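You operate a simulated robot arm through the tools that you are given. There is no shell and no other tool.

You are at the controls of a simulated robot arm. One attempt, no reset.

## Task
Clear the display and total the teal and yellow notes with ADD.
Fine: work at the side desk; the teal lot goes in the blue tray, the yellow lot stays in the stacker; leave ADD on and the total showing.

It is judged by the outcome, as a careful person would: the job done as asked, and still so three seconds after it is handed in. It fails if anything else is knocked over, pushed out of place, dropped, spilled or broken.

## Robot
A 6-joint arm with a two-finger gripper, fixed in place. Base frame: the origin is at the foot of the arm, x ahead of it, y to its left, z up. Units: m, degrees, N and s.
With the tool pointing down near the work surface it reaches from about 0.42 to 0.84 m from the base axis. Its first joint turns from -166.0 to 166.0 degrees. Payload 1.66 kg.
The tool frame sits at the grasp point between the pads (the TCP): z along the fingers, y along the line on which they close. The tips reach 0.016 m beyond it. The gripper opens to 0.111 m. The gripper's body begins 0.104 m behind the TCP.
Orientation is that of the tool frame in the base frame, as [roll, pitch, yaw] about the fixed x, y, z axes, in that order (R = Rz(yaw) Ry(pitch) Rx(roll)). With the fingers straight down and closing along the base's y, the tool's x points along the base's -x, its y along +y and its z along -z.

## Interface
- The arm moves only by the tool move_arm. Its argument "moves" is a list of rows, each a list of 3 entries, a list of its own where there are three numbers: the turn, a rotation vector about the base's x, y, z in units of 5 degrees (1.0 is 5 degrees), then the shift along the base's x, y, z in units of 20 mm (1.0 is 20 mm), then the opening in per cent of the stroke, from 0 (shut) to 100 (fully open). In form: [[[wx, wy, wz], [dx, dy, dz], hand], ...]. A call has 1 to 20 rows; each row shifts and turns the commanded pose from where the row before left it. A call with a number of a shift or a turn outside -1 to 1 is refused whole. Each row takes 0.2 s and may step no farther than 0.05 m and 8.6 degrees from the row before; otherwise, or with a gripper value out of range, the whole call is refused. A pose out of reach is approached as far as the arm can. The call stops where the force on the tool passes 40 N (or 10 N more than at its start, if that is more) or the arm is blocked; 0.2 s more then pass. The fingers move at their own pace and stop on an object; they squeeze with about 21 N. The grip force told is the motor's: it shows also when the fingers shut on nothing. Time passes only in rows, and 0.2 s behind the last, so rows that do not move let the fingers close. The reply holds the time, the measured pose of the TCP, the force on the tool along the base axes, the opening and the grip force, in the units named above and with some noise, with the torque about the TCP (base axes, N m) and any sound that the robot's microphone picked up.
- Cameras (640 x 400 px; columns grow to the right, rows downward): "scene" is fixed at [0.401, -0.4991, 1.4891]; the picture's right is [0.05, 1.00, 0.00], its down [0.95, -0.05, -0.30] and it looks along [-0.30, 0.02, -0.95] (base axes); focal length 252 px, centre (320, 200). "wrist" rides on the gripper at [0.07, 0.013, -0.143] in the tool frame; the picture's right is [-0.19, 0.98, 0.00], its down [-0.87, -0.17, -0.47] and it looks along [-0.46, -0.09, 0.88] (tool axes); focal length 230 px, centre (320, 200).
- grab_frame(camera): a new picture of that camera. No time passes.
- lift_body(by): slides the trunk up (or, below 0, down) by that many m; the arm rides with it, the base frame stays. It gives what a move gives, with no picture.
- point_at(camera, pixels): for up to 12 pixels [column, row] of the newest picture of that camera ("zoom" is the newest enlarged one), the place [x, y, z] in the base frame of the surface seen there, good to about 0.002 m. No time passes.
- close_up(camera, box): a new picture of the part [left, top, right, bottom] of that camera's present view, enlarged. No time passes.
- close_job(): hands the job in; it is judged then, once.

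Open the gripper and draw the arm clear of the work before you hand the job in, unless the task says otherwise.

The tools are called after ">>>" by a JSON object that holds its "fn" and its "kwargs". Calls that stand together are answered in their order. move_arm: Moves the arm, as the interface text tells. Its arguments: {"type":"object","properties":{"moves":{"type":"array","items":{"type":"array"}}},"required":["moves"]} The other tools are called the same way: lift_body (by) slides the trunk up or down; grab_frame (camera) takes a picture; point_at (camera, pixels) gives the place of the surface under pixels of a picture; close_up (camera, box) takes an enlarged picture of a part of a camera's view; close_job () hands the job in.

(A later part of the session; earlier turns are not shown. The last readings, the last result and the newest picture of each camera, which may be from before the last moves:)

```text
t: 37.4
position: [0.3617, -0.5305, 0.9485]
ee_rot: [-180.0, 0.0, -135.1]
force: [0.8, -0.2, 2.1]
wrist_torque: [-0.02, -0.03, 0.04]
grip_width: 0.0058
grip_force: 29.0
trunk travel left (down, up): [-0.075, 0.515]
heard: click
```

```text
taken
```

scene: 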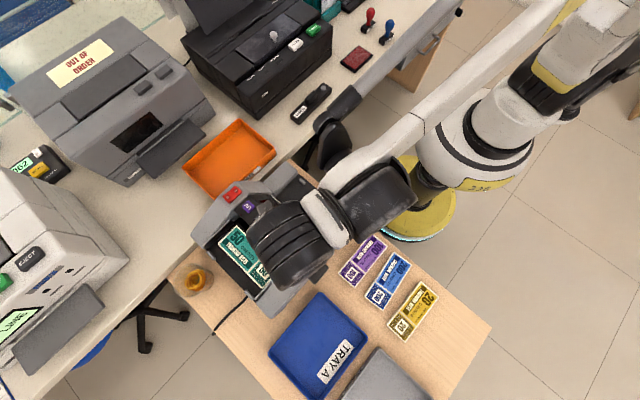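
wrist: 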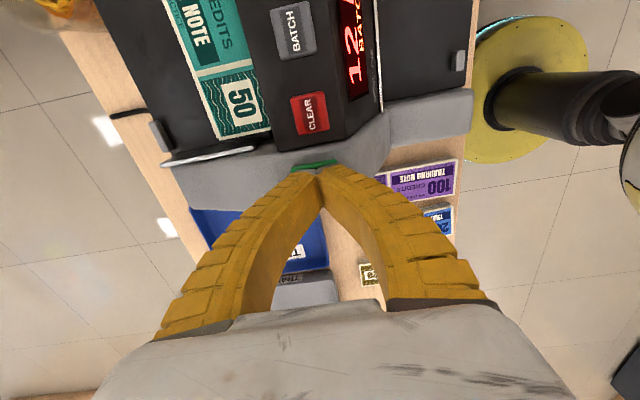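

A click, and the display counts (12…). I lift off START and let it run.

>>> {"fn": "move_arm", "kwargs": {"moves": [[[0, 0, 0], [0, 0, 0.5], 0], [[0, 0, 0], [0, 0, 1], 0], [[0, 0, 0], [0, 0, 1], 0], [[0, 0, 0], [0, 0, 1], 0], [[0, 0, 0], [0, 0, 1], 0], [[0, 0, 0], [0, 0, 0], 0], [[0, 0, 0], [0, 0, 0], 0], [[0, 0, 0], [0, 0, 0], 0], [[0, 0, 0], [0, 0, 0], 0]]}}

>>> {"fn": "grab_frame", "kwargs": {"camera": "wrist"}}

>>> {"fn": "grab_frame", "kwargs": {"camera": "scene"}}

```text
t: 39.4
position: [0.3628, -0.5295, 1.0372]
ee_rot: [180.0, 0.1, -135.0]
force: [-0.7, 0.5, -0.1]
wrist_torque: [-0.01, -0.01, 0.0]
grip_width: 0.0
grip_force: 28.9
trunk travel left (down, up): [-0.075, 0.515]
```

```text
taken
```

wrist: 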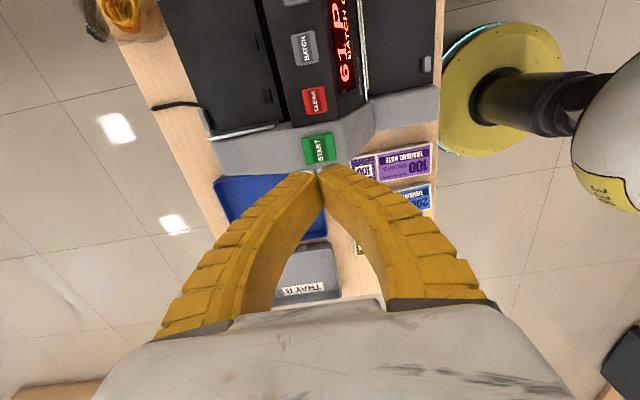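

```text
taken
```

scene: 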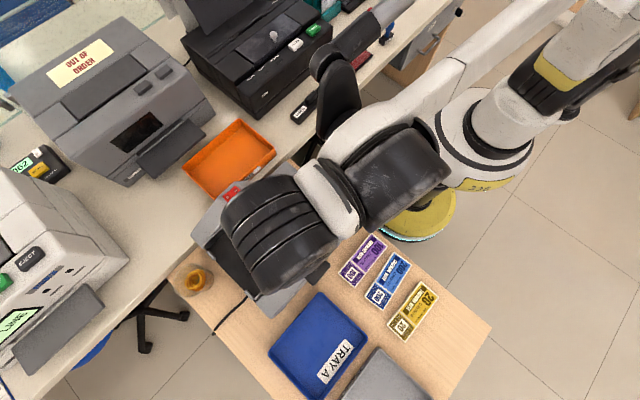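

The hopper has emptied and the display shows a count (~61). I move up and over to the front of the machine to see the stacker.

>>> {"fn": "move_arm", "kwargs": {"moves": [[[0, 0, 0], [-0.85, 0.3, 0.5], 0], [[0, 0, 0], [-0.85, 0.3, 0.5], 0], [[0, 0, 0], [-0.85, 0.3, 0.5], 0], [[0, 0, 0], [-0.85, 0.3, 0.5], 0], [[0, 0, 0], [-0.85, 0.3, 0.5], 0], [[0, 0, 0], [-0.85, 0.3, 0.5], 0], [[0, 0, 0], [-0.85, 0.3, 0.5], 0], [[0, 0, 0], [-0.85, 0.3, 0.5], 0]]}}

>>> {"fn": "grab_frame", "kwargs": {"camera": "wrist"}}

>>> {"fn": "grab_frame", "kwargs": {"camera": "scene"}}

```text
t: 41.2
position: [0.2237, -0.4804, 1.119]
ee_rot: [-180.0, -0.1, -134.9]
force: [-0.4, -0.5, -0.5]
wrist_torque: [0.01, 0.0, -0.01]
grip_width: 0.0003
grip_force: 28.8
trunk travel left (down, up): [-0.075, 0.515]
```

```text
taken
```

wrist: 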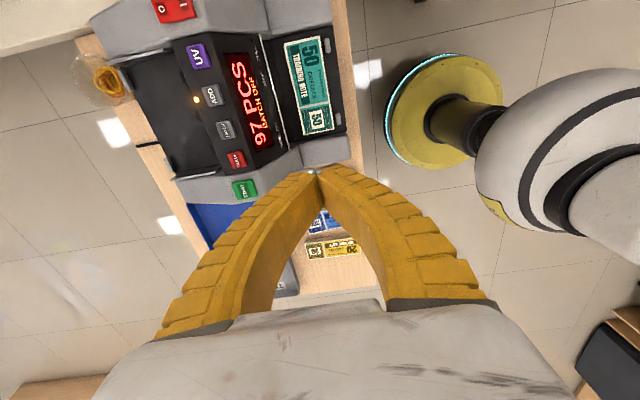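

```text
taken
```

scene: 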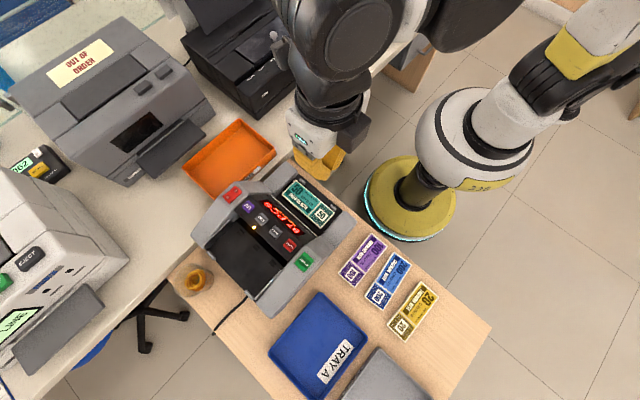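

The teal is now in the stacker; display shows 97 PCS. I wait to see whether it's still counting and zoom in.

>>> {"fn": "move_arm", "kwargs": {"moves": [[[0, 0, 0], [0, 0, 0], 0], [[0, 0, 0], [0, 0, 0], 0], [[0, 0, 0], [0, 0, 0], 0], [[0, 0, 0], [0, 0, 0], 0], [[0, 0, 0], [0, 0, 0], 0]]}}

>>> {"fn": "close_up", "kwargs": {"camera": "wrist", "box": [170, 0, 360, 200]}}

>>> {"fn": "close_up", "kwargs": {"camera": "scene", "box": [220, 160, 360, 280]}}

```text
t: 42.4
position: [0.2239, -0.4817, 1.1178]
ee_rot: [180.0, 0.0, -134.9]
force: [0.4, 0.1, -0.4]
wrist_torque: [-0.02, 0.02, -0.05]
grip_width: 0.0002
grip_force: 28.1
trunk travel left (down, up): [-0.075, 0.515]
```

```text
2.00 times, centred on (265, 100) of wrist
```

zoom: 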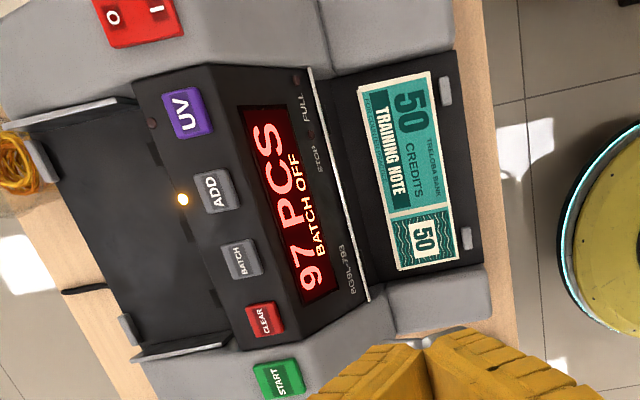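

```text
3.33 times, centred on (290, 220) of scene
```

zoom: 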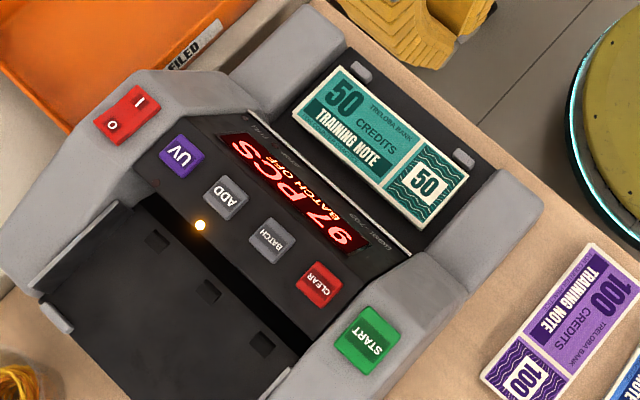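

Count settled at 97 PCS with ADD lit. Measuring the teal bundle in the stacker and its surroundings.

>>> {"fn": "point_at", "kwargs": {"camera": "zoom", "pixels": [[327, 68], [466, 178], [428, 226], [296, 114], [380, 145], [310, 120], [400, 220], [440, 130], [425, 250], [300, 92], [360, 72], [463, 158]]}}

>>> {"fn": "close_up", "kwargs": {"camera": "wrist", "box": [310, 20, 430, 180]}}

```text
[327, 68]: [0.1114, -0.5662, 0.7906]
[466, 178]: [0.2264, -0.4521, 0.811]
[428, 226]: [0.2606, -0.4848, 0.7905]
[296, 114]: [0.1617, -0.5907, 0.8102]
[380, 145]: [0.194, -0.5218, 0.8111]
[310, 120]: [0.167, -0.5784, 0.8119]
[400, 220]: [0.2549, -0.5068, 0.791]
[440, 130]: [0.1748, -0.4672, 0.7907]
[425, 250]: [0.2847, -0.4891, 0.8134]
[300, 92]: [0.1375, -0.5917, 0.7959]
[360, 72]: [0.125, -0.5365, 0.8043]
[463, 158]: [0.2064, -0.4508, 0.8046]
```

```text
2.50 times, centred on (370, 100) of wrist
```

zoom: 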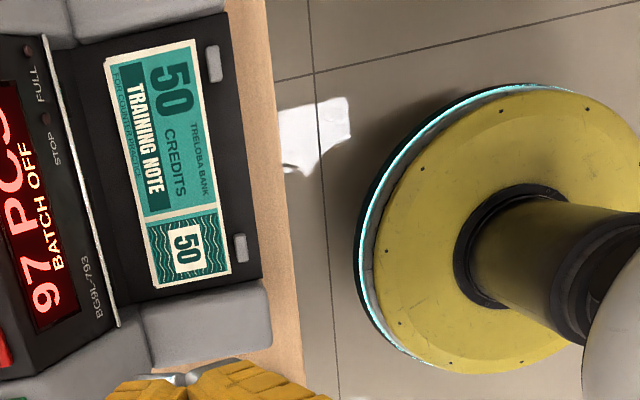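

>>> {"fn": "point_at", "kwargs": {"camera": "zoom", "pixels": [[107, 64], [192, 43], [229, 271], [157, 286], [165, 165], [214, 62], [241, 250], [85, 170], [118, 325], [95, 60], [245, 170], [110, 180]]}}

```text
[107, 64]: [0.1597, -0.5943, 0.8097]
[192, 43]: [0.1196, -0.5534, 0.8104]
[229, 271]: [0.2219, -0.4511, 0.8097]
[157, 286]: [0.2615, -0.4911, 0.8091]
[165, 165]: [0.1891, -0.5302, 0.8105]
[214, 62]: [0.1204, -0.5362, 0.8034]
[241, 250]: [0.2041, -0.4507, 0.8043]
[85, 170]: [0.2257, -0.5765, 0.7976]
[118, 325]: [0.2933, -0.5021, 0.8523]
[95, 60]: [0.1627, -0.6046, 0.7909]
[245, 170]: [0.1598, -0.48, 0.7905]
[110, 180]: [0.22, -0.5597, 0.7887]
```

Teal lies aligned at 45°, centre ≈(0.191,-0.523), z 0.79–0.81, with ~29 mm behind it to the display lip. Before lifting it I measure the blue tray's interior.

>>> {"fn": "close_up", "kwargs": {"camera": "scene", "box": [260, 285, 380, 400]}}

```text
3.48 times, centred on (320, 342) of scene
```

zoom: 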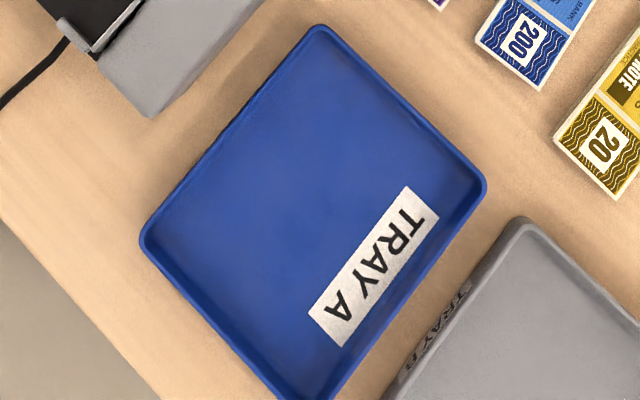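

>>> {"fn": "point_at", "kwargs": {"camera": "zoom", "pixels": [[318, 30], [143, 240], [482, 182], [318, 50], [170, 240], [465, 185], [300, 180], [300, 385], [230, 130], [400, 105], [330, 395], [230, 320]]}}

>>> {"fn": "point_at", "kwargs": {"camera": "zoom", "pixels": [[245, 135], [390, 115], [235, 310], [400, 275], [410, 270], [370, 330], [220, 320], [380, 320], [240, 125], [410, 100], [415, 200], [325, 320]]}}

```text
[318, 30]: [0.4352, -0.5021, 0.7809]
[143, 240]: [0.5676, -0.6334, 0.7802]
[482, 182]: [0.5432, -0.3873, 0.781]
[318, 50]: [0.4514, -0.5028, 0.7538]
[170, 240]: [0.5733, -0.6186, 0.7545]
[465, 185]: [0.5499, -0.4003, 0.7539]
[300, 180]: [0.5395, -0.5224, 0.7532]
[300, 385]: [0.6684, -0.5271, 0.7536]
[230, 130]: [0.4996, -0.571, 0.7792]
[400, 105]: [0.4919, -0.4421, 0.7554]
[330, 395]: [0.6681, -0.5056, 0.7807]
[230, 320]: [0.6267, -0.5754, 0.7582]
```

```text
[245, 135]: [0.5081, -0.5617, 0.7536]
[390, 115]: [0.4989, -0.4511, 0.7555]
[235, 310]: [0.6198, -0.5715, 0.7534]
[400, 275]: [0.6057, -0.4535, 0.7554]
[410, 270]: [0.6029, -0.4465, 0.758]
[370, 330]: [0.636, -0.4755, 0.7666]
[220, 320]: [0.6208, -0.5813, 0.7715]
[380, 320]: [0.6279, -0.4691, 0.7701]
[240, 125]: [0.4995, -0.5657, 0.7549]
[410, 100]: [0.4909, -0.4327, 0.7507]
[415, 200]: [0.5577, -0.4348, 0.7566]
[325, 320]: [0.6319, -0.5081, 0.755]
```

Tray floor is W -0.034…0.105, F -0.673…-0.845 at z≈0.7535, so the bundle fits with its long axis along F at centre (0.5615,-0.512). Now I open to 63 % and come above the stacker, centre shifted 3 mm forward.

>>> {"fn": "move_arm", "kwargs": {"moves": [[[0, 0, 0], [-0.88, -0.97, 0], 63], [[0, 0, 0], [-0.88, -0.97, 0], 63], [[0, 0, 0], [0, 0, -1], 63], [[0, 0, 0], [0, 0, -1], 63], [[0, 0, 0], [0, 0, -1], 63], [[0, 0, 0], [0, 0, -1], 63], [[0, 0, 0], [0, 0, -1], 63], [[0, 0, 0], [0, 0, -1], 63], [[0, 0, 0], [0, 0, -1], 63], [[0, 0, 0], [0, 0, -1], 63], [[0, 0, 0], [0, 0, -1], 63], [[0, 0, 0], [0, 0, 0], 63]]}}

>>> {"fn": "grab_frame", "kwargs": {"camera": "wrist"}}

>>> {"fn": "grab_frame", "kwargs": {"camera": "scene"}}

```text
t: 45.0
position: [0.1901, -0.5232, 0.9368]
ee_rot: [-179.9, 0.0, -135.0]
force: [0.0, 0.2, 0.2]
wrist_torque: [-0.01, -0.02, 0.03]
grip_width: 0.0717
grip_force: 1.5
trunk travel left (down, up): [-0.075, 0.515]
```

```text
taken
```

wrist: 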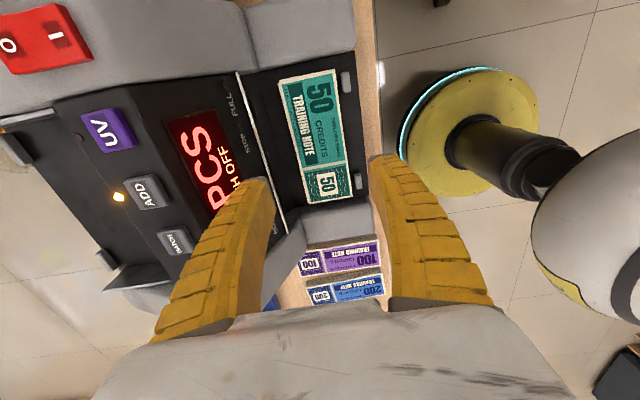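

```text
taken
```

scene: 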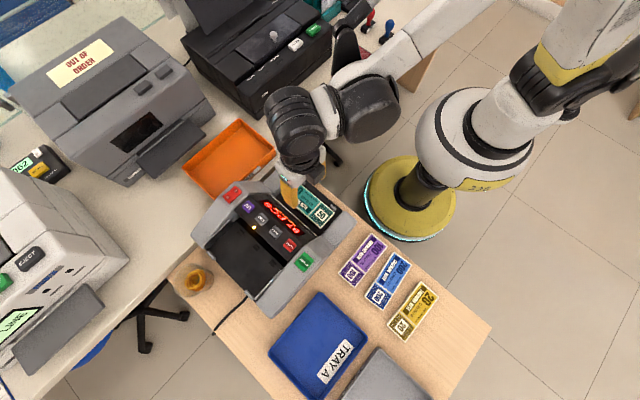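

Fingers straddle the teal's depth. I descend to z≈0.855 with a 2 mm forward nudge and check contact.

>>> {"fn": "move_arm", "kwargs": {"moves": [[[0, 0, 0], [-0.07, 0.07, -0.5], 63], [[0, 0, 0], [0, 0, -1], 63], [[0, 0, 0], [0, 0, -1], 63], [[0, 0, 0], [0, 0, -1], 63], [[0, 0, 0], [0, 0, -0.5], 63], [[0, 0, 0], [0, 0, 0], 63]]}}

>>> {"fn": "grab_frame", "kwargs": {"camera": "wrist"}}

>>> {"fn": "close_up", "kwargs": {"camera": "scene", "box": [240, 150, 360, 250]}}

```text
t: 46.4
position: [0.1876, -0.5174, 0.8558]
ee_rot: [-180.0, 0.0, -134.9]
force: [-0.2, 0.1, 0.1]
wrist_torque: [0.02, 0.02, 0.0]
grip_width: 0.0716
grip_force: 0.3
trunk travel left (down, up): [-0.075, 0.515]
```

```text
taken
```

wrist: 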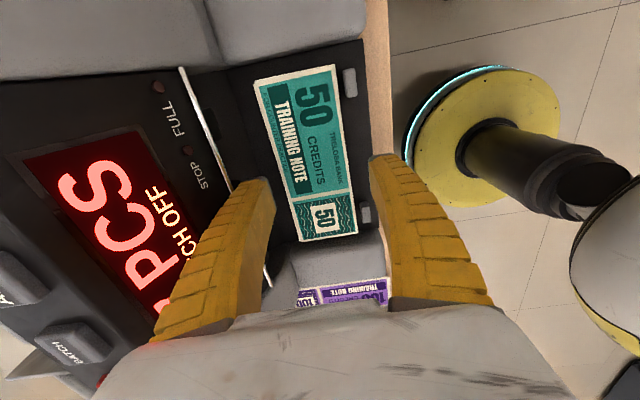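

```text
4.00 times, centred on (300, 200) of scene
```

zoom: 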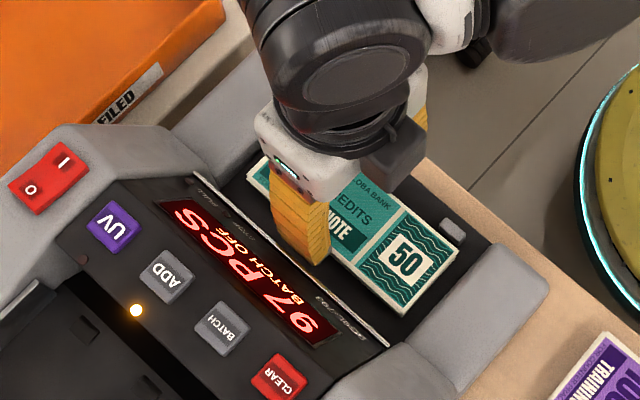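

Rear finger is between the display lip and the note. Rear clearance to the note is thin, so I open to 70 % and descend gently to z≈0.811.

>>> {"fn": "move_arm", "kwargs": {"moves": [[[0, 0, 0], [0, 0, 0], 70], [[0, 0, 0], [0, 0, -0.5], 70], [[0, 0, 0], [0, 0, -0.5], 70], [[0, 0, 0], [0, 0, -0.5], 70], [[0, 0, 0], [0, 0, -0.4], 70], [[0, 0, 0], [0, 0, -0.2], 70], [[0, 0, 0], [0, 0, -0.1], 70], [[0, 0, 0], [0, 0, 0], 70]]}}

>>> {"fn": "grab_frame", "kwargs": {"camera": "wrist"}}

>>> {"fn": "close_up", "kwargs": {"camera": "scene", "box": [240, 150, 360, 250]}}

```text
t: 48.2
position: [0.1879, -0.5189, 0.8125]
ee_rot: [180.0, 0.0, -135.0]
force: [-0.1, 0.7, 0.3]
wrist_torque: [0.0, 0.03, 0.02]
grip_width: 0.0791
grip_force: 1.0
trunk travel left (down, up): [-0.075, 0.515]
```

```text
taken
```

wrist: 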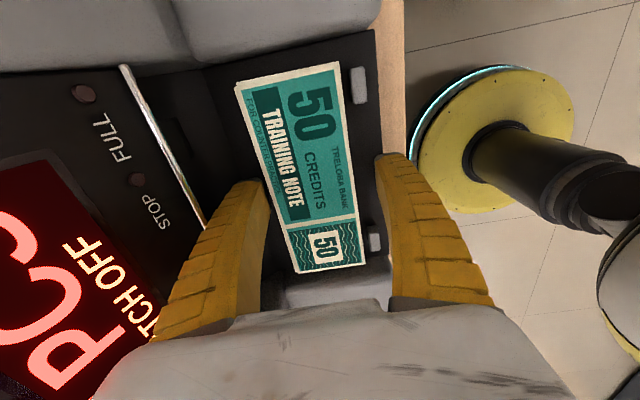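

```text
4.00 times, centred on (300, 200) of scene
```

zoom: 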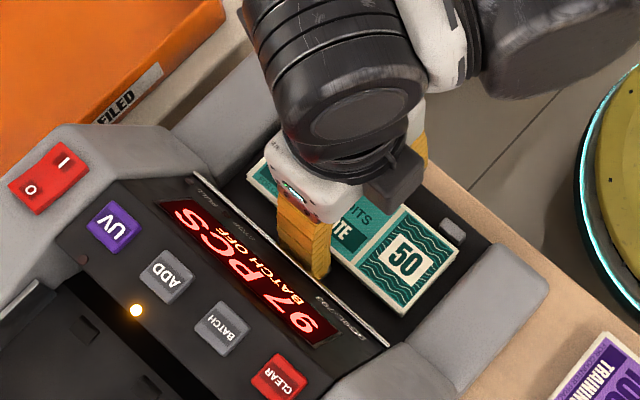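

No contact; fingers on both sides of teal. I lower 2.5 mm more and close.

>>> {"fn": "move_arm", "kwargs": {"moves": [[[0, 0, 0], [0, 0, -0.12], 70], [[0, 0, 0], [0, 0, 0], 0], [[0, 0, 0], [0, 0, 0], 0], [[0, 0, 0], [0, 0, 0], 0], [[0, 0, 0], [0, 0, 0], 0]]}}

>>> {"fn": "grab_frame", "kwargs": {"camera": "wrist"}}

```text
t: 49.4
position: [0.1875, -0.5186, 0.8109]
ee_rot: [-179.9, 0.0, -134.9]
force: [2.0, -1.4, 6.7]
wrist_torque: [-0.04, -0.05, 0.0]
grip_width: 0.0578
grip_force: 20.1
trunk travel left (down, up): [-0.075, 0.515]
```

```text
taken
```

wrist: 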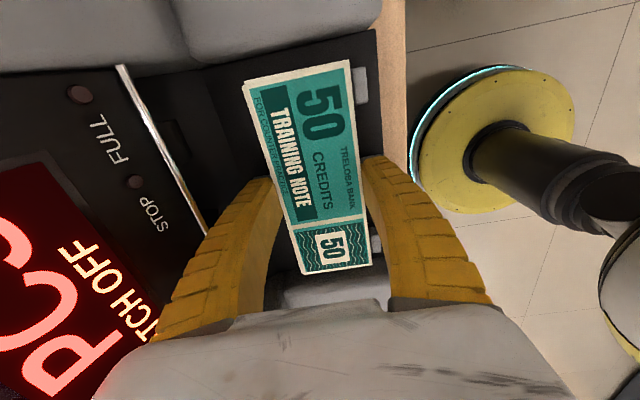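

Teal gripped at 57.8 mm. Lifting slowly straight up.

>>> {"fn": "move_arm", "kwargs": {"moves": [[[0, 0, 0], [0, 0, 0.2], 0], [[0, 0, 0], [0, 0, 0.4], 0], [[0, 0, 0], [0, 0, 0.7], 0], [[0, 0, 0], [0, 0, 1], 0], [[0, 0, 0], [0, 0, 1], 0], [[0, 0, 0], [0, 0, 1], 0], [[0, 0, 0], [0, 0, 1], 0], [[0, 0, 0], [0, 0, 1], 0], [[0, 0, 0], [0, 0, 1], 0], [[0, 0, 0], [0, 0, 1], 0], [[0, 0, 0], [0, 0, 1], 0], [[0, 0, 0], [0, 0, 1], 0]]}}

>>> {"fn": "grab_frame", "kwargs": {"camera": "wrist"}}

>>> {"fn": "grab_frame", "kwargs": {"camera": "scene"}}

```text
t: 52.0
position: [0.1893, -0.5187, 1.0168]
ee_rot: [-180.0, -0.1, -135.0]
force: [-0.5, 0.7, -1.0]
wrist_torque: [0.03, 0.02, 0.0]
grip_width: 0.0575
grip_force: 21.1
trunk travel left (down, up): [-0.075, 0.515]
```

```text
taken
```

wrist: 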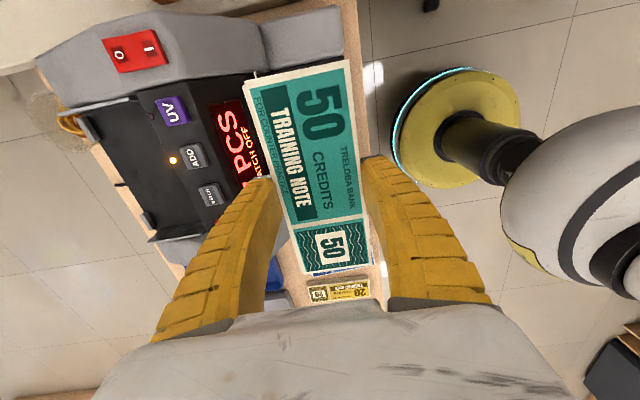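

```text
taken
```

scene: 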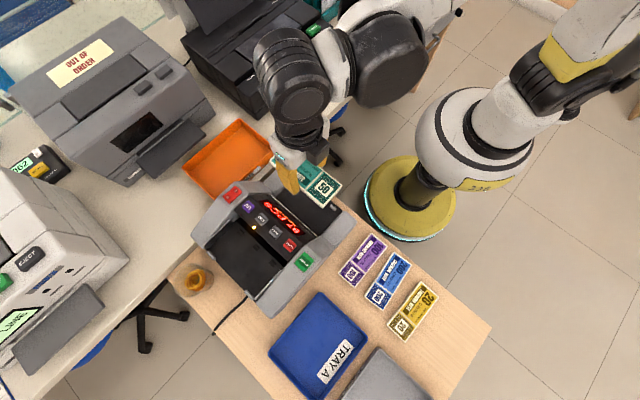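

Stacker is empty and teal is held. I carry it at z≈1.017 to above the blue tray while turning -90°.

>>> {"fn": "move_arm", "kwargs": {"moves": [[[0, 0, -0.9], [0.93, 0.017, 0], 0], [[0, 0, -0.9], [0.93, 0.017, 0], 0], [[0, 0, -0.9], [0.93, 0.017, 0], 0], [[0, 0, -0.9], [0.93, 0.017, 0], 0], [[0, 0, -0.9], [0.93, 0.017, 0], 0], [[0, 0, -0.9], [0.93, 0.017, 0], 0], [[0, 0, -0.9], [0.93, 0.017, 0], 0], [[0, 0, -0.9], [0.93, 0.017, 0], 0], [[0, 0, -0.9], [0.93, 0.017, 0], 0], [[0, 0, -0.9], [0.93, 0.017, 0], 0], [[0, 0, -0.9], [0.93, 0.017, 0], 0], [[0, 0, -0.9], [0.93, 0.017, 0], 0], [[0, 0, -0.9], [0.93, 0.017, 0], 0], [[0, 0, -0.9], [0.93, 0.017, 0], 0], [[0, 0, -0.9], [0.93, 0.017, 0], 0], [[0, 0, -0.9], [0.93, 0.017, 0], 0], [[0, 0, -0.9], [0.93, 0.017, 0], 0], [[0, 0, -0.9], [0.93, 0.017, 0], 0], [[0, 0, -0.9], [0.93, 0.017, 0], 0], [[0, 0, -0.9], [0.93, 0.017, 0], 0]]}}

>>> {"fn": "grab_frame", "kwargs": {"camera": "wrist"}}

>>> {"fn": "grab_frame", "kwargs": {"camera": "scene"}}

```text
t: 56.2
position: [0.5607, -0.5106, 1.0185]
ee_rot: [-180.0, -0.1, 134.9]
force: [-0.4, -0.1, -0.3]
wrist_torque: [0.0, -0.04, -0.02]
grip_width: 0.0573
grip_force: 21.2
trunk travel left (down, up): [-0.075, 0.515]
```

```text
taken
```

wrist: 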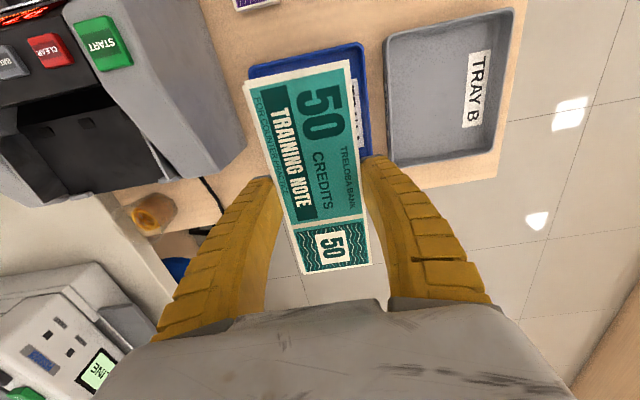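

```text
taken
```

scene: 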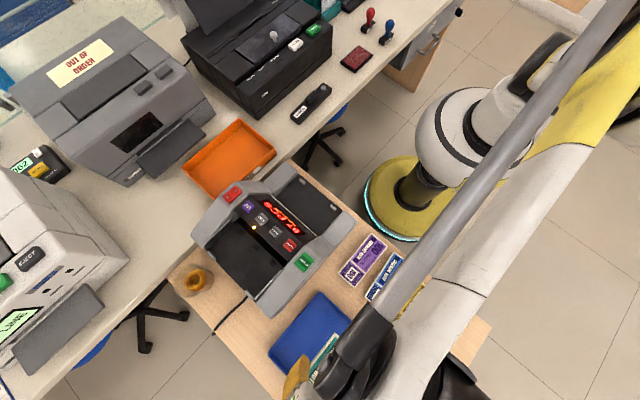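

Teal is above the tray, aligned. I descend to z≈0.86 and check clearances.

>>> {"fn": "move_arm", "kwargs": {"moves": [[[0, 0, 0], [0, 0, -1], 0], [[0, 0, 0], [0, 0, -1], 0], [[0, 0, 0], [0, 0, -1], 0], [[0, 0, 0], [0, 0, -1], 0], [[0, 0, 0], [0, 0, -1], 0], [[0, 0, 0], [0, 0, -1], 0], [[0, 0, 0], [0, 0, -1], 0], [[0, 0, 0], [0, 0, -1], 0], [[0, 0, 0], [0, 0, 0], 0]]}}

>>> {"fn": "grab_frame", "kwargs": {"camera": "wrist"}}

>>> {"fn": "grab_frame", "kwargs": {"camera": "scene"}}

```text
t: 58.2
position: [0.5598, -0.5142, 0.8561]
ee_rot: [-180.0, 0.0, 135.1]
force: [0.5, 0.6, -1.5]
wrist_torque: [0.02, -0.02, 0.0]
grip_width: 0.0573
grip_force: 21.5
trunk travel left (down, up): [-0.075, 0.515]
```

```text
taken
```

wrist: 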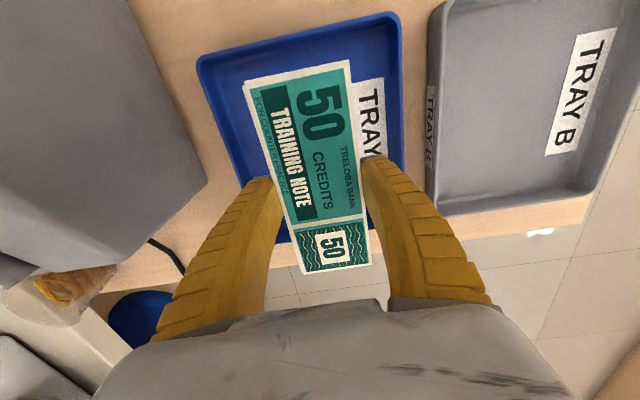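

```text
taken
```

scene: 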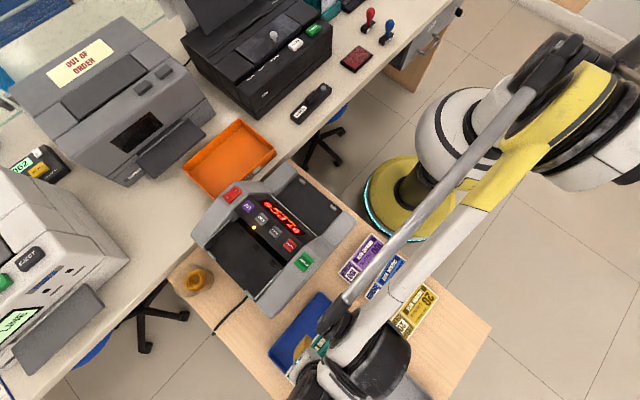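

>>> {"fn": "point_at", "kwargs": {"camera": "wrist", "pixels": [[247, 84], [349, 63], [368, 262], [302, 272], [210, 60], [392, 15], [240, 165], [398, 150]]}}

>>> {"fn": "point_at", "kwargs": {"camera": "scene", "pixels": [[350, 350], [370, 325], [395, 300], [420, 255], [440, 240], [390, 355], [330, 320], [365, 295]]}}

```text
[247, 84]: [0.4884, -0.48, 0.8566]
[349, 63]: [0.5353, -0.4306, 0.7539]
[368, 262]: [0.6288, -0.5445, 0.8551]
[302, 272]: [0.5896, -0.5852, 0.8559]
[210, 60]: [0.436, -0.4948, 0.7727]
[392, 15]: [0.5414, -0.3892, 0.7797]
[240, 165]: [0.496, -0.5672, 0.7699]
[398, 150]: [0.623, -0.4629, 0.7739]
```

```text
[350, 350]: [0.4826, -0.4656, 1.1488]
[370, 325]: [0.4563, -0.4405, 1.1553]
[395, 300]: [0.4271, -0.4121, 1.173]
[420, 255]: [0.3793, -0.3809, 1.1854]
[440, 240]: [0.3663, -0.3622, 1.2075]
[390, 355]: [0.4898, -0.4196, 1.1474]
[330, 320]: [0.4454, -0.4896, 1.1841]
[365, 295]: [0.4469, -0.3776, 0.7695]
```

Held teal spans F -0.685…-0.830, inside the tray floor (-0.673…-0.845); arm links are well above. I lower to near the tray floor.

>>> {"fn": "move_arm", "kwargs": {"moves": [[[0, 0, 0], [0, 0, -1], 0], [[0, 0, 0], [0, 0, -1], 0], [[0, 0, 0], [0, 0, -1], 0], [[0, 0, 0], [0, 0, -0.6], 0], [[0, 0, 0], [0, 0, -0.3], 0], [[0, 0, 0], [0, 0, -0.1], 0], [[0, 0, 0], [0, 0, 0], 0]]}}

>>> {"fn": "grab_frame", "kwargs": {"camera": "wrist"}}

```text
t: 59.8
position: [0.5581, -0.5122, 0.7783]
ee_rot: [-180.0, 0.0, 135.0]
force: [0.5, -0.5, -0.7]
wrist_torque: [0.04, -0.02, -0.02]
grip_width: 0.0575
grip_force: 20.9
trunk travel left (down, up): [-0.075, 0.515]
```

```text
taken
```

wrist: 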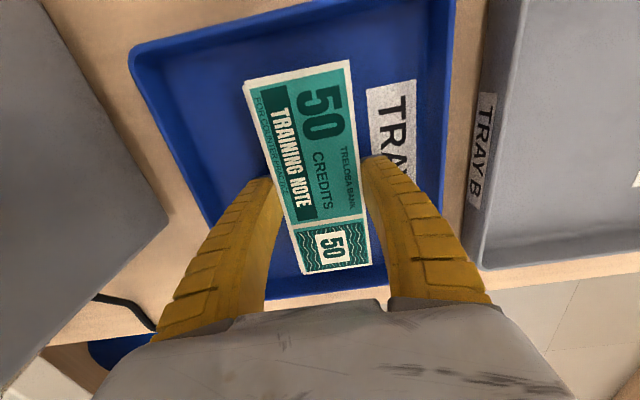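

Teal is inside the tray. I lower in small steps until close to the floor.

>>> {"fn": "move_arm", "kwargs": {"moves": [[[0, 0, 0], [0, 0, -0.1], 0], [[0, 0, 0], [0, 0, -0.08], 0], [[0, 0, 0], [0, 0, 0], 0]]}}

```text
t: 60.6
position: [0.5577, -0.5126, 0.775]
ee_rot: [179.9, 0.0, 135.0]
force: [-4.3, 1.5, 12.9]
wrist_torque: [0.22, 0.23, 0.0]
grip_width: 0.059
grip_force: 21.0
trunk travel left (down, up): [-0.075, 0.515]
```

Contact with the tray floor (≈13 N). I release, opening to 70 %.

>>> {"fn": "move_arm", "kwargs": {"moves": [[[0, 0, 0], [0, 0, 0.05], 60], [[0, 0, 0], [0, 0, 0], 70], [[0, 0, 0], [0, 0, 0], 70]]}}

>>> {"fn": "grab_frame", "kwargs": {"camera": "wrist"}}

```text
t: 61.4
position: [0.5597, -0.5138, 0.7729]
ee_rot: [179.9, 0.0, 135.1]
force: [-0.2, 0.6, -0.2]
wrist_torque: [-0.02, 0.0, 0.01]
grip_width: 0.0792
grip_force: 0.9
trunk travel left (down, up): [-0.075, 0.515]
```

```text
taken
```

wrist: 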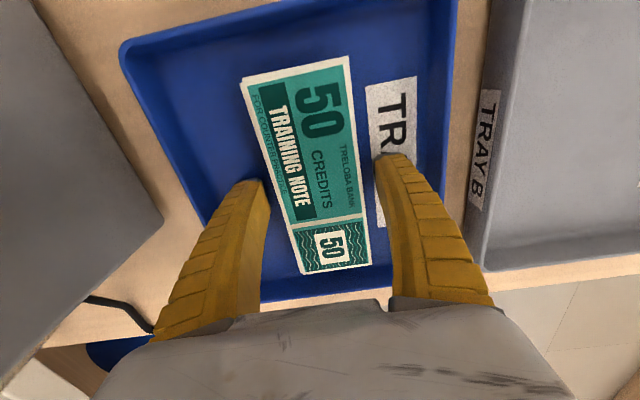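

Teal rests flat in the blue tray. I lift straight up and travel to above the yellow bundle (0.491,-0.257).

>>> {"fn": "move_arm", "kwargs": {"moves": [[[0, 0, 0], [0, 0, 0.4], 70], [[0, 0, 0], [0, 0, 0.8], 70], [[0, 0, 0], [0, 0, 1], 70], [[0, 0, 0], [0, 0, 1], 70], [[0, 0, 0], [0, 0, 1], 70], [[0, 0, 0], [0, 0, 1], 70], [[0, 0, 0], [0, 0, 0.6], 70], [[0, 0, -0.03], [-0.265, 0.985, 0], 75], [[0, 0, -0.03], [-0.265, 0.985, 0], 75], [[0, 0, -0.03], [-0.265, 0.985, 0], 75], [[0, 0, -0.03], [-0.265, 0.985, 0], 75], [[0, 0, -0.03], [-0.265, 0.985, 0], 75], [[0, 0, -0.03], [-0.265, 0.985, 0], 75], [[0, 0, -0.03], [-0.265, 0.985, 0], 75], [[0, 0, -0.03], [-0.265, 0.985, 0], 75], [[0, 0, -0.03], [-0.265, 0.985, 0], 75], [[0, 0, -0.03], [-0.265, 0.985, 0], 75], [[0, 0, -0.03], [-0.265, 0.985, 0], 75], [[0, 0, -0.03], [-0.265, 0.985, 0], 75], [[0, 0, -0.04], [-0.265, 0.985, 0], 75]]}}

>>> {"fn": "grab_frame", "kwargs": {"camera": "wrist"}}

>>> {"fn": "grab_frame", "kwargs": {"camera": "scene"}}

```text
t: 65.6
position: [0.4923, -0.2568, 0.8903]
ee_rot: [180.0, -0.1, 133.0]
force: [0.2, 0.1, 1.0]
wrist_torque: [-0.02, 0.0, -0.02]
grip_width: 0.0845
grip_force: 0.4
trunk travel left (down, up): [-0.075, 0.515]
```

```text
taken
```

wrist: 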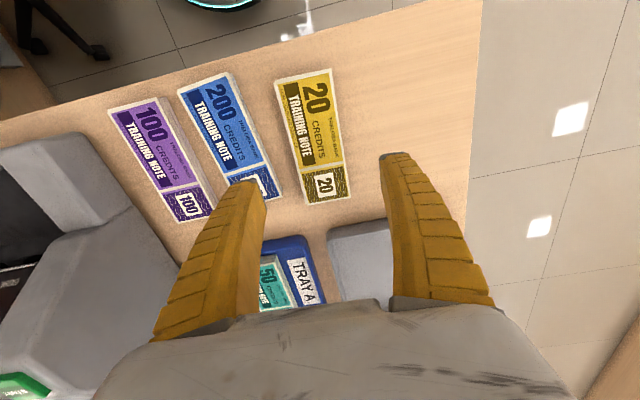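

```text
taken
```

scene: 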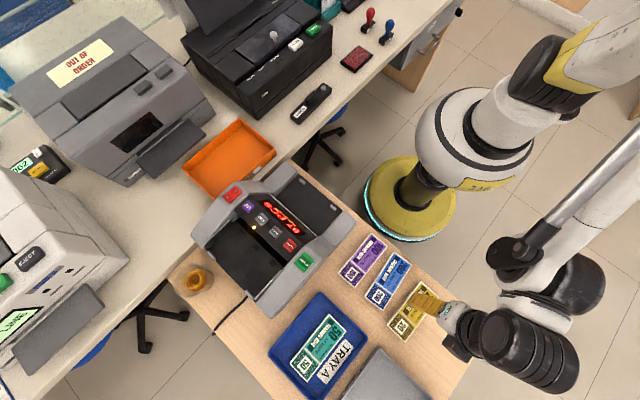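

Teal is visible in tray A. I measure yellow corners and the neighbouring blue bundle edge before descending.

>>> {"fn": "point_at", "kwargs": {"camera": "wrist", "pixels": [[276, 83], [330, 70], [350, 196], [305, 203], [230, 75], [278, 190], [270, 165], [308, 140]]}}

```text
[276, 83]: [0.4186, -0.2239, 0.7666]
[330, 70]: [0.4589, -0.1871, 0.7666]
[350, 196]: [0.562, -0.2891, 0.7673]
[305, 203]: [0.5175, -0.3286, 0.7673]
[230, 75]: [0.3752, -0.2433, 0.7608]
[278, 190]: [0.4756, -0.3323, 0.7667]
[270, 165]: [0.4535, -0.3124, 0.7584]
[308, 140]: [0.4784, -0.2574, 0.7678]
```

Yellow centre ≈(0.4893,-0.2572), long axis -46°. Small corrections, narrow to 70 %, then descend to z≈0.7685.

>>> {"fn": "move_arm", "kwargs": {"moves": [[[0, 0, 0.15], [-0.1, -0.05, 0], 70], [[0, 0, 0], [0, 0, -1], 70], [[0, 0, 0], [0, 0, -1], 70], [[0, 0, 0], [0, 0, -1], 70], [[0, 0, 0], [0, 0, -1], 70], [[0, 0, 0], [0, 0, -1], 70], [[0, 0, 0], [0, 0, -0.6], 70], [[0, 0, 0], [0, 0, -0.3], 70], [[0, 0, 0], [0, 0, -0.1], 70], [[0, 0, 0], [0, 0, 0], 70]]}}

>>> {"fn": "grab_frame", "kwargs": {"camera": "wrist"}}

```text
t: 67.8
position: [0.4895, -0.257, 0.7704]
ee_rot: [-179.9, 0.0, 133.8]
force: [-0.8, 0.2, 0.2]
wrist_torque: [-0.02, 0.02, -0.02]
grip_width: 0.079
grip_force: 1.4
trunk travel left (down, up): [-0.075, 0.515]
```

```text
taken
```

wrist: 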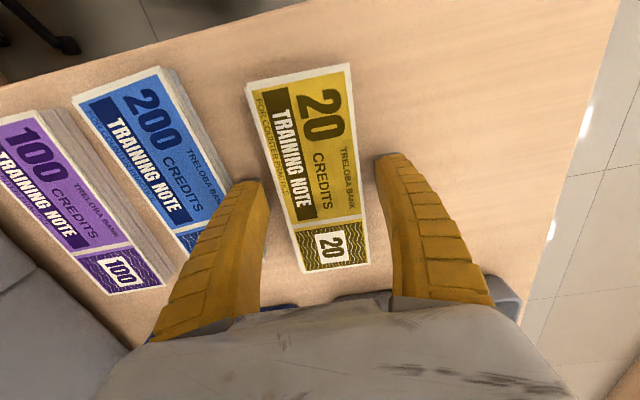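

Fingers straddle yellow evenly, clear of the blue bundle. I lower 1.5 mm and close.

>>> {"fn": "move_arm", "kwargs": {"moves": [[[0, 0, 0], [0, 0, -0.08], 70], [[0, 0, 0], [0, 0, 0], 0], [[0, 0, 0], [0, 0, 0], 0], [[0, 0, 0], [0, 0, 0], 0], [[0, 0, 0], [0, 0, 0], 0], [[0, 0, 0], [0, 0, 0.25], 0], [[0, 0, 0], [0, 0, 0.5], 0], [[0, 0, 0], [0, 0, 1], 0], [[0, 0, 0], [0, 0, 1], 0], [[0, 0, 0], [0, 0, 1], 0]]}}

>>> {"fn": "grab_frame", "kwargs": {"camera": "wrist"}}

>>> {"fn": "grab_frame", "kwargs": {"camera": "scene"}}

```text
t: 70.0
position: [0.4888, -0.2575, 0.8438]
ee_rot: [-179.9, 0.0, 133.8]
force: [-1.0, -0.3, -0.8]
wrist_torque: [-0.01, 0.0, 0.02]
grip_width: 0.0568
grip_force: 21.1
trunk travel left (down, up): [-0.075, 0.515]
```

```text
taken
```

wrist: 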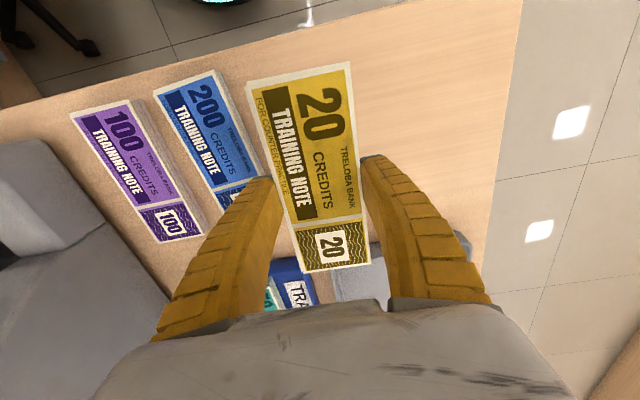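

```text
taken
```

scene: 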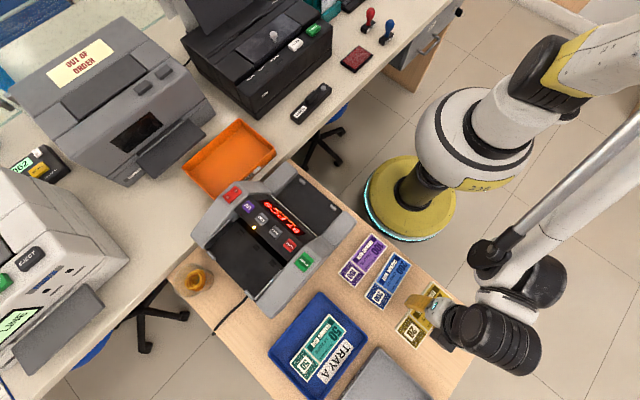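

Yellow is held. I lift to ~1.024, turn toward the hopper's alignment, and travel.

>>> {"fn": "move_arm", "kwargs": {"moves": [[[0, 0, 0], [0, 0, 1], 0], [[0, 0, 0], [0, 0, 1], 0], [[0, 0, 0.95], [0, 0, 1], 0], [[0, 0, 0.95], [0, 0, 1], 0], [[0, 0, 0.95], [0, 0, 1], 0], [[0, 0, 0.95], [0, 0, 1], 0], [[0, 0, 0.95], [0, 0, 1], 0], [[0, 0, 0.95], [0, 0, 1], 0], [[0, 0, 0.95], [0, 0, 1], 0], [[0, 0, 0.95], [-0.3567, -0.9674, 0], 0], [[0, 0, 0.95], [-0.3567, -0.9674, 0], 0], [[0, 0, 0.95], [-0.3567, -0.9674, 0], 0], [[0, 0, 0.95], [-0.3567, -0.9674, 0], 0], [[0, 0, 0.95], [-0.3567, -0.9674, 0], 0], [[0, 0, 0.95], [-0.3567, -0.9674, 0], 0], [[0, 0, 0.95], [-0.3567, -0.9674, 0], 0], [[0, 0, 0.95], [-0.3567, -0.9674, 0], 0], [[0, 0, 0.95], [-0.3567, -0.9674, 0], 0], [[0, 0, 0.95], [-0.3567, -0.9674, 0], 0], [[0, 0, 0.95], [-0.3567, -0.9674, 0], 0]]}}

>>> {"fn": "move_arm", "kwargs": {"moves": [[[0, 0, 0.575], [-0.3567, -0.9674, 0], 0], [[0, 0, 0.575], [-0.3567, -0.9674, 0], 0], [[0, 0, 0], [-0.3567, -0.9674, 0], 0], [[0, 0, 0], [-0.3567, -0.9674, 0], 0], [[0, 0, 0], [-0.3567, -0.9674, 0], 0], [[0, 0, 0], [-0.3567, -0.9674, 0], 0], [[0, 0, 0], [-0.3567, -0.9674, 0], 0], [[0, 0, 0], [-0.3567, -0.9674, 0], 0], [[0, 0, 0], [-0.3567, -0.9674, 0], 0], [[0, 0, 0], [-0.3567, -0.9674, 0], 0], [[0, 0, 0], [0, 0, 0], 0]]}}

>>> {"fn": "grab_frame", "kwargs": {"camera": "wrist"}}

>>> {"fn": "grab_frame", "kwargs": {"camera": "scene"}}

```text
t: 74.2
position: [0.4109, -0.4688, 1.0226]
ee_rot: [180.0, 0.0, -140.6]
force: [0.5, 0.0, -0.8]
wrist_torque: [0.0, 0.03, 0.03]
grip_width: 0.057
grip_force: 21.6
trunk travel left (down, up): [-0.075, 0.515]
```

```text
t: 76.6
position: [0.3399, -0.6629, 1.0225]
ee_rot: [180.0, 0.1, -134.9]
force: [-0.7, -0.2, 0.2]
wrist_torque: [0.02, 0.02, 0.0]
grip_width: 0.0571
grip_force: 20.5
trunk travel left (down, up): [-0.075, 0.515]
```

```text
taken
```

wrist: 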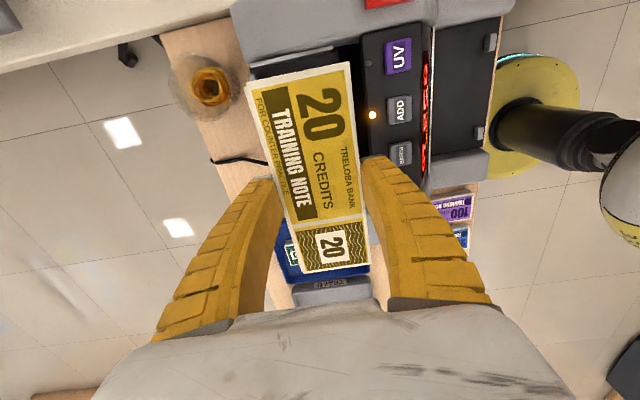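

```text
taken
```

scene: 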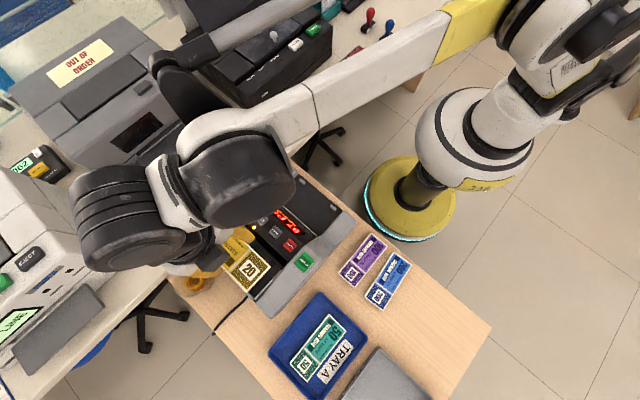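

Yellow is over the hopper, same alignment as before. I lower it to just above the hopper floor.

>>> {"fn": "move_arm", "kwargs": {"moves": [[[0, 0, 0], [0, 0, -1], 0], [[0, 0, 0], [0, 0, -1], 0], [[0, 0, 0], [0, 0, -1], 0], [[0, 0, 0], [0, 0, -1], 0], [[0, 0, 0], [0, 0, -1], 0], [[0, 0, 0], [0, 0, -0.8], 0], [[0, 0, 0], [0, 0, -0.3], 0], [[0, 0, 0], [0, 0, -0.12], 0], [[0, 0, 0], [0, 0, 0], 0]]}}

>>> {"fn": "grab_frame", "kwargs": {"camera": "wrist"}}

```text
t: 78.6
position: [0.3407, -0.6644, 0.8982]
ee_rot: [180.0, 0.0, -134.9]
force: [0.2, -0.1, -0.9]
wrist_torque: [-0.02, 0.01, 0.01]
grip_width: 0.0571
grip_force: 21.8
trunk travel left (down, up): [-0.075, 0.515]
```

```text
taken
```

wrist: 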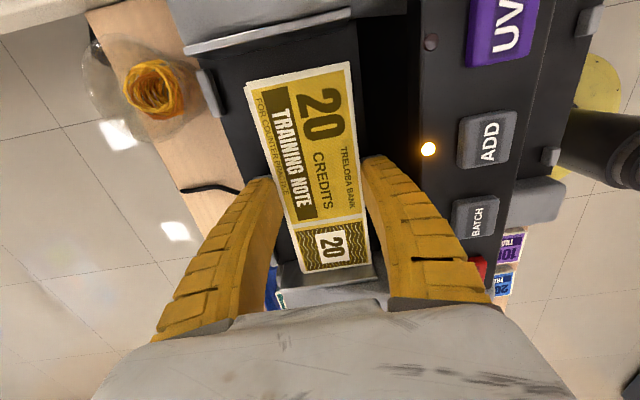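

Yellow is inside the hopper, no contact yet. I lower 2 mm more, then open to 62 %.

>>> {"fn": "move_arm", "kwargs": {"moves": [[[0, 0, 0], [0, 0, -0.1], 0], [[0, 0, 0], [0, 0, 0], 0], [[0, 0, 0], [0, 0, 0], 58], [[0, 0, 0], [0, 0, 0], 62], [[0, 0, 0], [0, 0, 0], 62]]}}

>>> {"fn": "grab_frame", "kwargs": {"camera": "wrist"}}

```text
t: 79.8
position: [0.3412, -0.6639, 0.8964]
ee_rot: [-180.0, 0.0, -134.9]
force: [0.3, -0.4, 0.1]
wrist_torque: [-0.02, -0.01, 0.0]
grip_width: 0.0704
grip_force: 1.6
trunk travel left (down, up): [-0.075, 0.515]
```

```text
taken
```

wrist: 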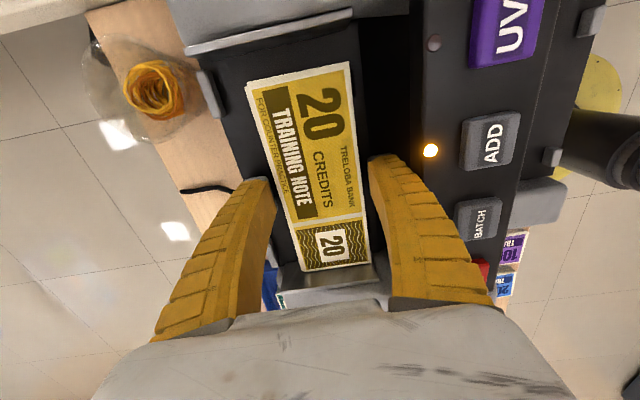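

Yellow is released and flat. Lift and return over START with closed fingers, checking the display first.

>>> {"fn": "move_arm", "kwargs": {"moves": [[[0, 0, 0], [0, 0, 0.3], 62], [[0, 0, 0], [0, 0, 0.7], 62], [[0, 0, 0], [0, 0, 1], 62], [[0, 0, 0], [0, 0, 1], 62], [[0, 0, 0], [0, 0, 1], 62], [[0, 0, 0], [0, 0, 1], 62], [[0, 0, 0], [0.155, 0.956, 0], 0], [[0, 0, 0], [0.155, 0.956, 0], 0], [[0, 0, 0], [0.155, 0.956, 0], 0], [[0, 0, 0], [0.155, 0.956, 0], 0], [[0, 0, 0], [0.155, 0.956, 0], 0], [[0, 0, 0], [0.155, 0.956, 0], 0], [[0, 0, 0], [0.155, 0.956, 0], 0], [[0, 0, 0], [0, 0, -0.9], 0], [[0, 0, 0], [0, 0, -0.5], 0], [[0, 0, 0], [0, 0, 0], 0]]}}

>>> {"fn": "grab_frame", "kwargs": {"camera": "wrist"}}

>>> {"fn": "close_up", "kwargs": {"camera": "scene", "box": [220, 180, 330, 280]}}

```text
t: 83.2
position: [0.363, -0.5278, 0.9714]
ee_rot: [-180.0, 0.0, -134.9]
force: [0.4, 0.1, -0.4]
wrist_torque: [-0.01, -0.03, 0.02]
grip_width: 0.0001
grip_force: 21.7
trunk travel left (down, up): [-0.075, 0.515]
```

```text
taken
```

wrist: 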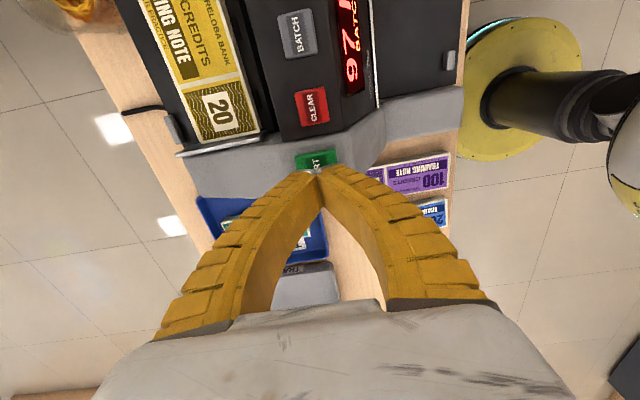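

```text
4.00 times, centred on (275, 230) of scene
```

zoom: 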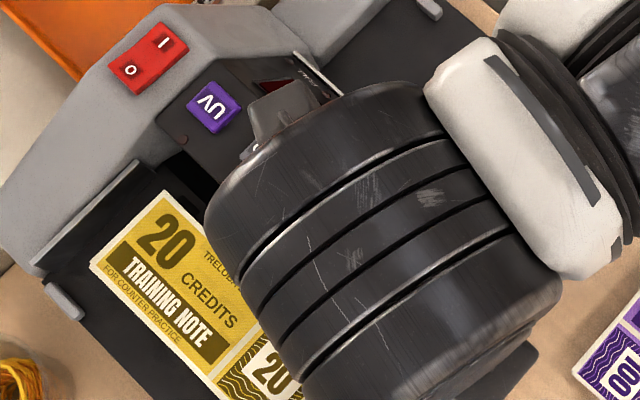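

Display still holds 97 and tips are over START. Press with a hold.

>>> {"fn": "move_arm", "kwargs": {"moves": [[[0, 0, 0], [0, 0, -0.7], 0], [[0, 0, 0], [0, 0, -0.3], 0], [[0, 0, 0], [0, 0, -0.1], 0], [[0, 0, 0], [0, 0, -0.1], 0], [[0, 0, 0], [0, 0, 0], 0], [[0, 0, 0], [0, 0, 0], 0]]}}

>>> {"fn": "grab_frame", "kwargs": {"camera": "wrist"}}

```text
t: 84.6
position: [0.3591, -0.5305, 0.9455]
ee_rot: [179.9, 0.0, -134.8]
force: [1.4, 0.6, 6.4]
wrist_torque: [-0.04, -0.01, 0.0]
grip_width: 0.0061
grip_force: 28.6
trunk travel left (down, up): [-0.075, 0.515]
heard: click
```

```text
taken
```

wrist: 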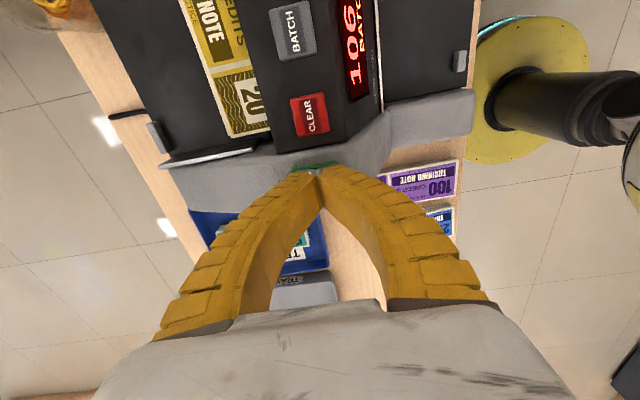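

It is counting on from 97 (now 106). I lift clear, wait for the run to end, and open the gripper while moving away up and back.

>>> {"fn": "move_arm", "kwargs": {"moves": [[[0, 0, 0], [0, 0, 0.5], 0], [[0, 0, 0], [0, 0, 1], 0], [[0, 0, 0], [0, 0, 1], 0], [[0, 0, 0], [0, 0, 1], 0], [[0, 0, 0], [0, 0, 1], 0], [[0, 0, 0], [0, 0, 1], 0], [[0, 0, 0], [-0.5, 0.8, 1], 60], [[0, 0, 0], [-0.5, 0.8, 1], 60], [[0, 0, 0], [-0.5, 0.8, 0.5], 60], [[0, 0, 0], [-0.5, 0.8, 0.5], 60], [[0, 0, 0], [-0.5, 0.8, 0], 60], [[0, 0, 0], [-0.5, 0.8, 0], 60], [[0, 0, 0], [-0.5, 0.8, 0], 60], [[0, 0, 0], [-0.5, 0.8, 0], 60], [[0, 0, 0], [0, 0, 0], 60], [[0, 0, 0], [0, 0, 0], 60], [[0, 0, 0], [0, 0, 0], 60], [[0, 0, 0], [0, 0, 0], 60], [[0, 0, 0], [0, 0, 0], 60], [[0, 0, 0], [0, 0, 0], 60]]}}

>>> {"fn": "grab_frame", "kwargs": {"camera": "wrist"}}

>>> {"fn": "grab_frame", "kwargs": {"camera": "scene"}}

>>> {"fn": "close_up", "kwargs": {"camera": "scene", "box": [220, 160, 360, 280]}}

```text
t: 88.8
position: [0.2841, -0.4019, 1.116]
ee_rot: [180.0, 0.0, -134.9]
force: [0.2, 0.7, -0.2]
wrist_torque: [0.02, 0.0, -0.03]
grip_width: 0.0685
grip_force: 0.9
trunk travel left (down, up): [-0.075, 0.515]
```

```text
taken
```

wrist: 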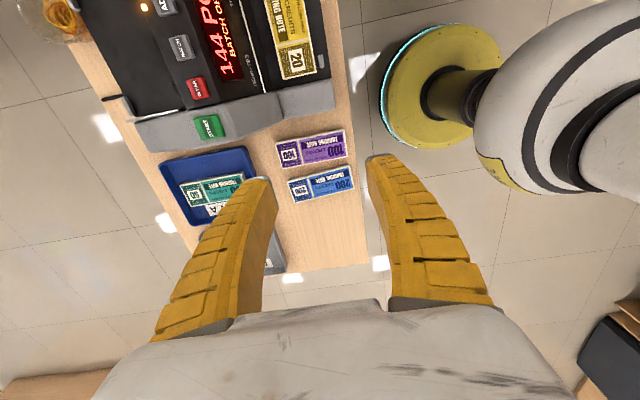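

```text
taken
```

scene: 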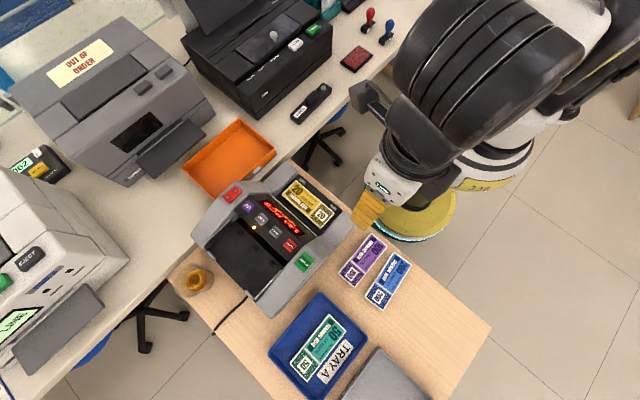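

```text
3.33 times, centred on (290, 220) of scene
```

zoom: 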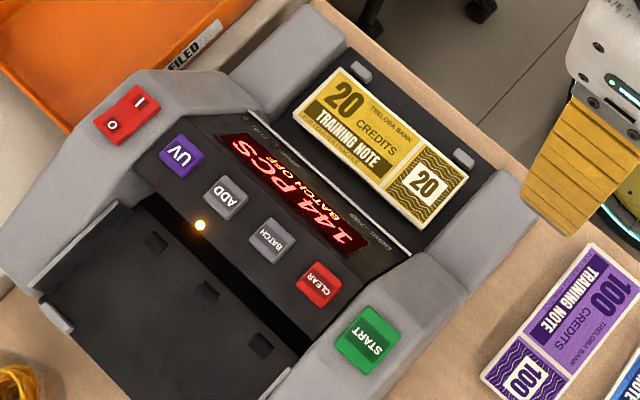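

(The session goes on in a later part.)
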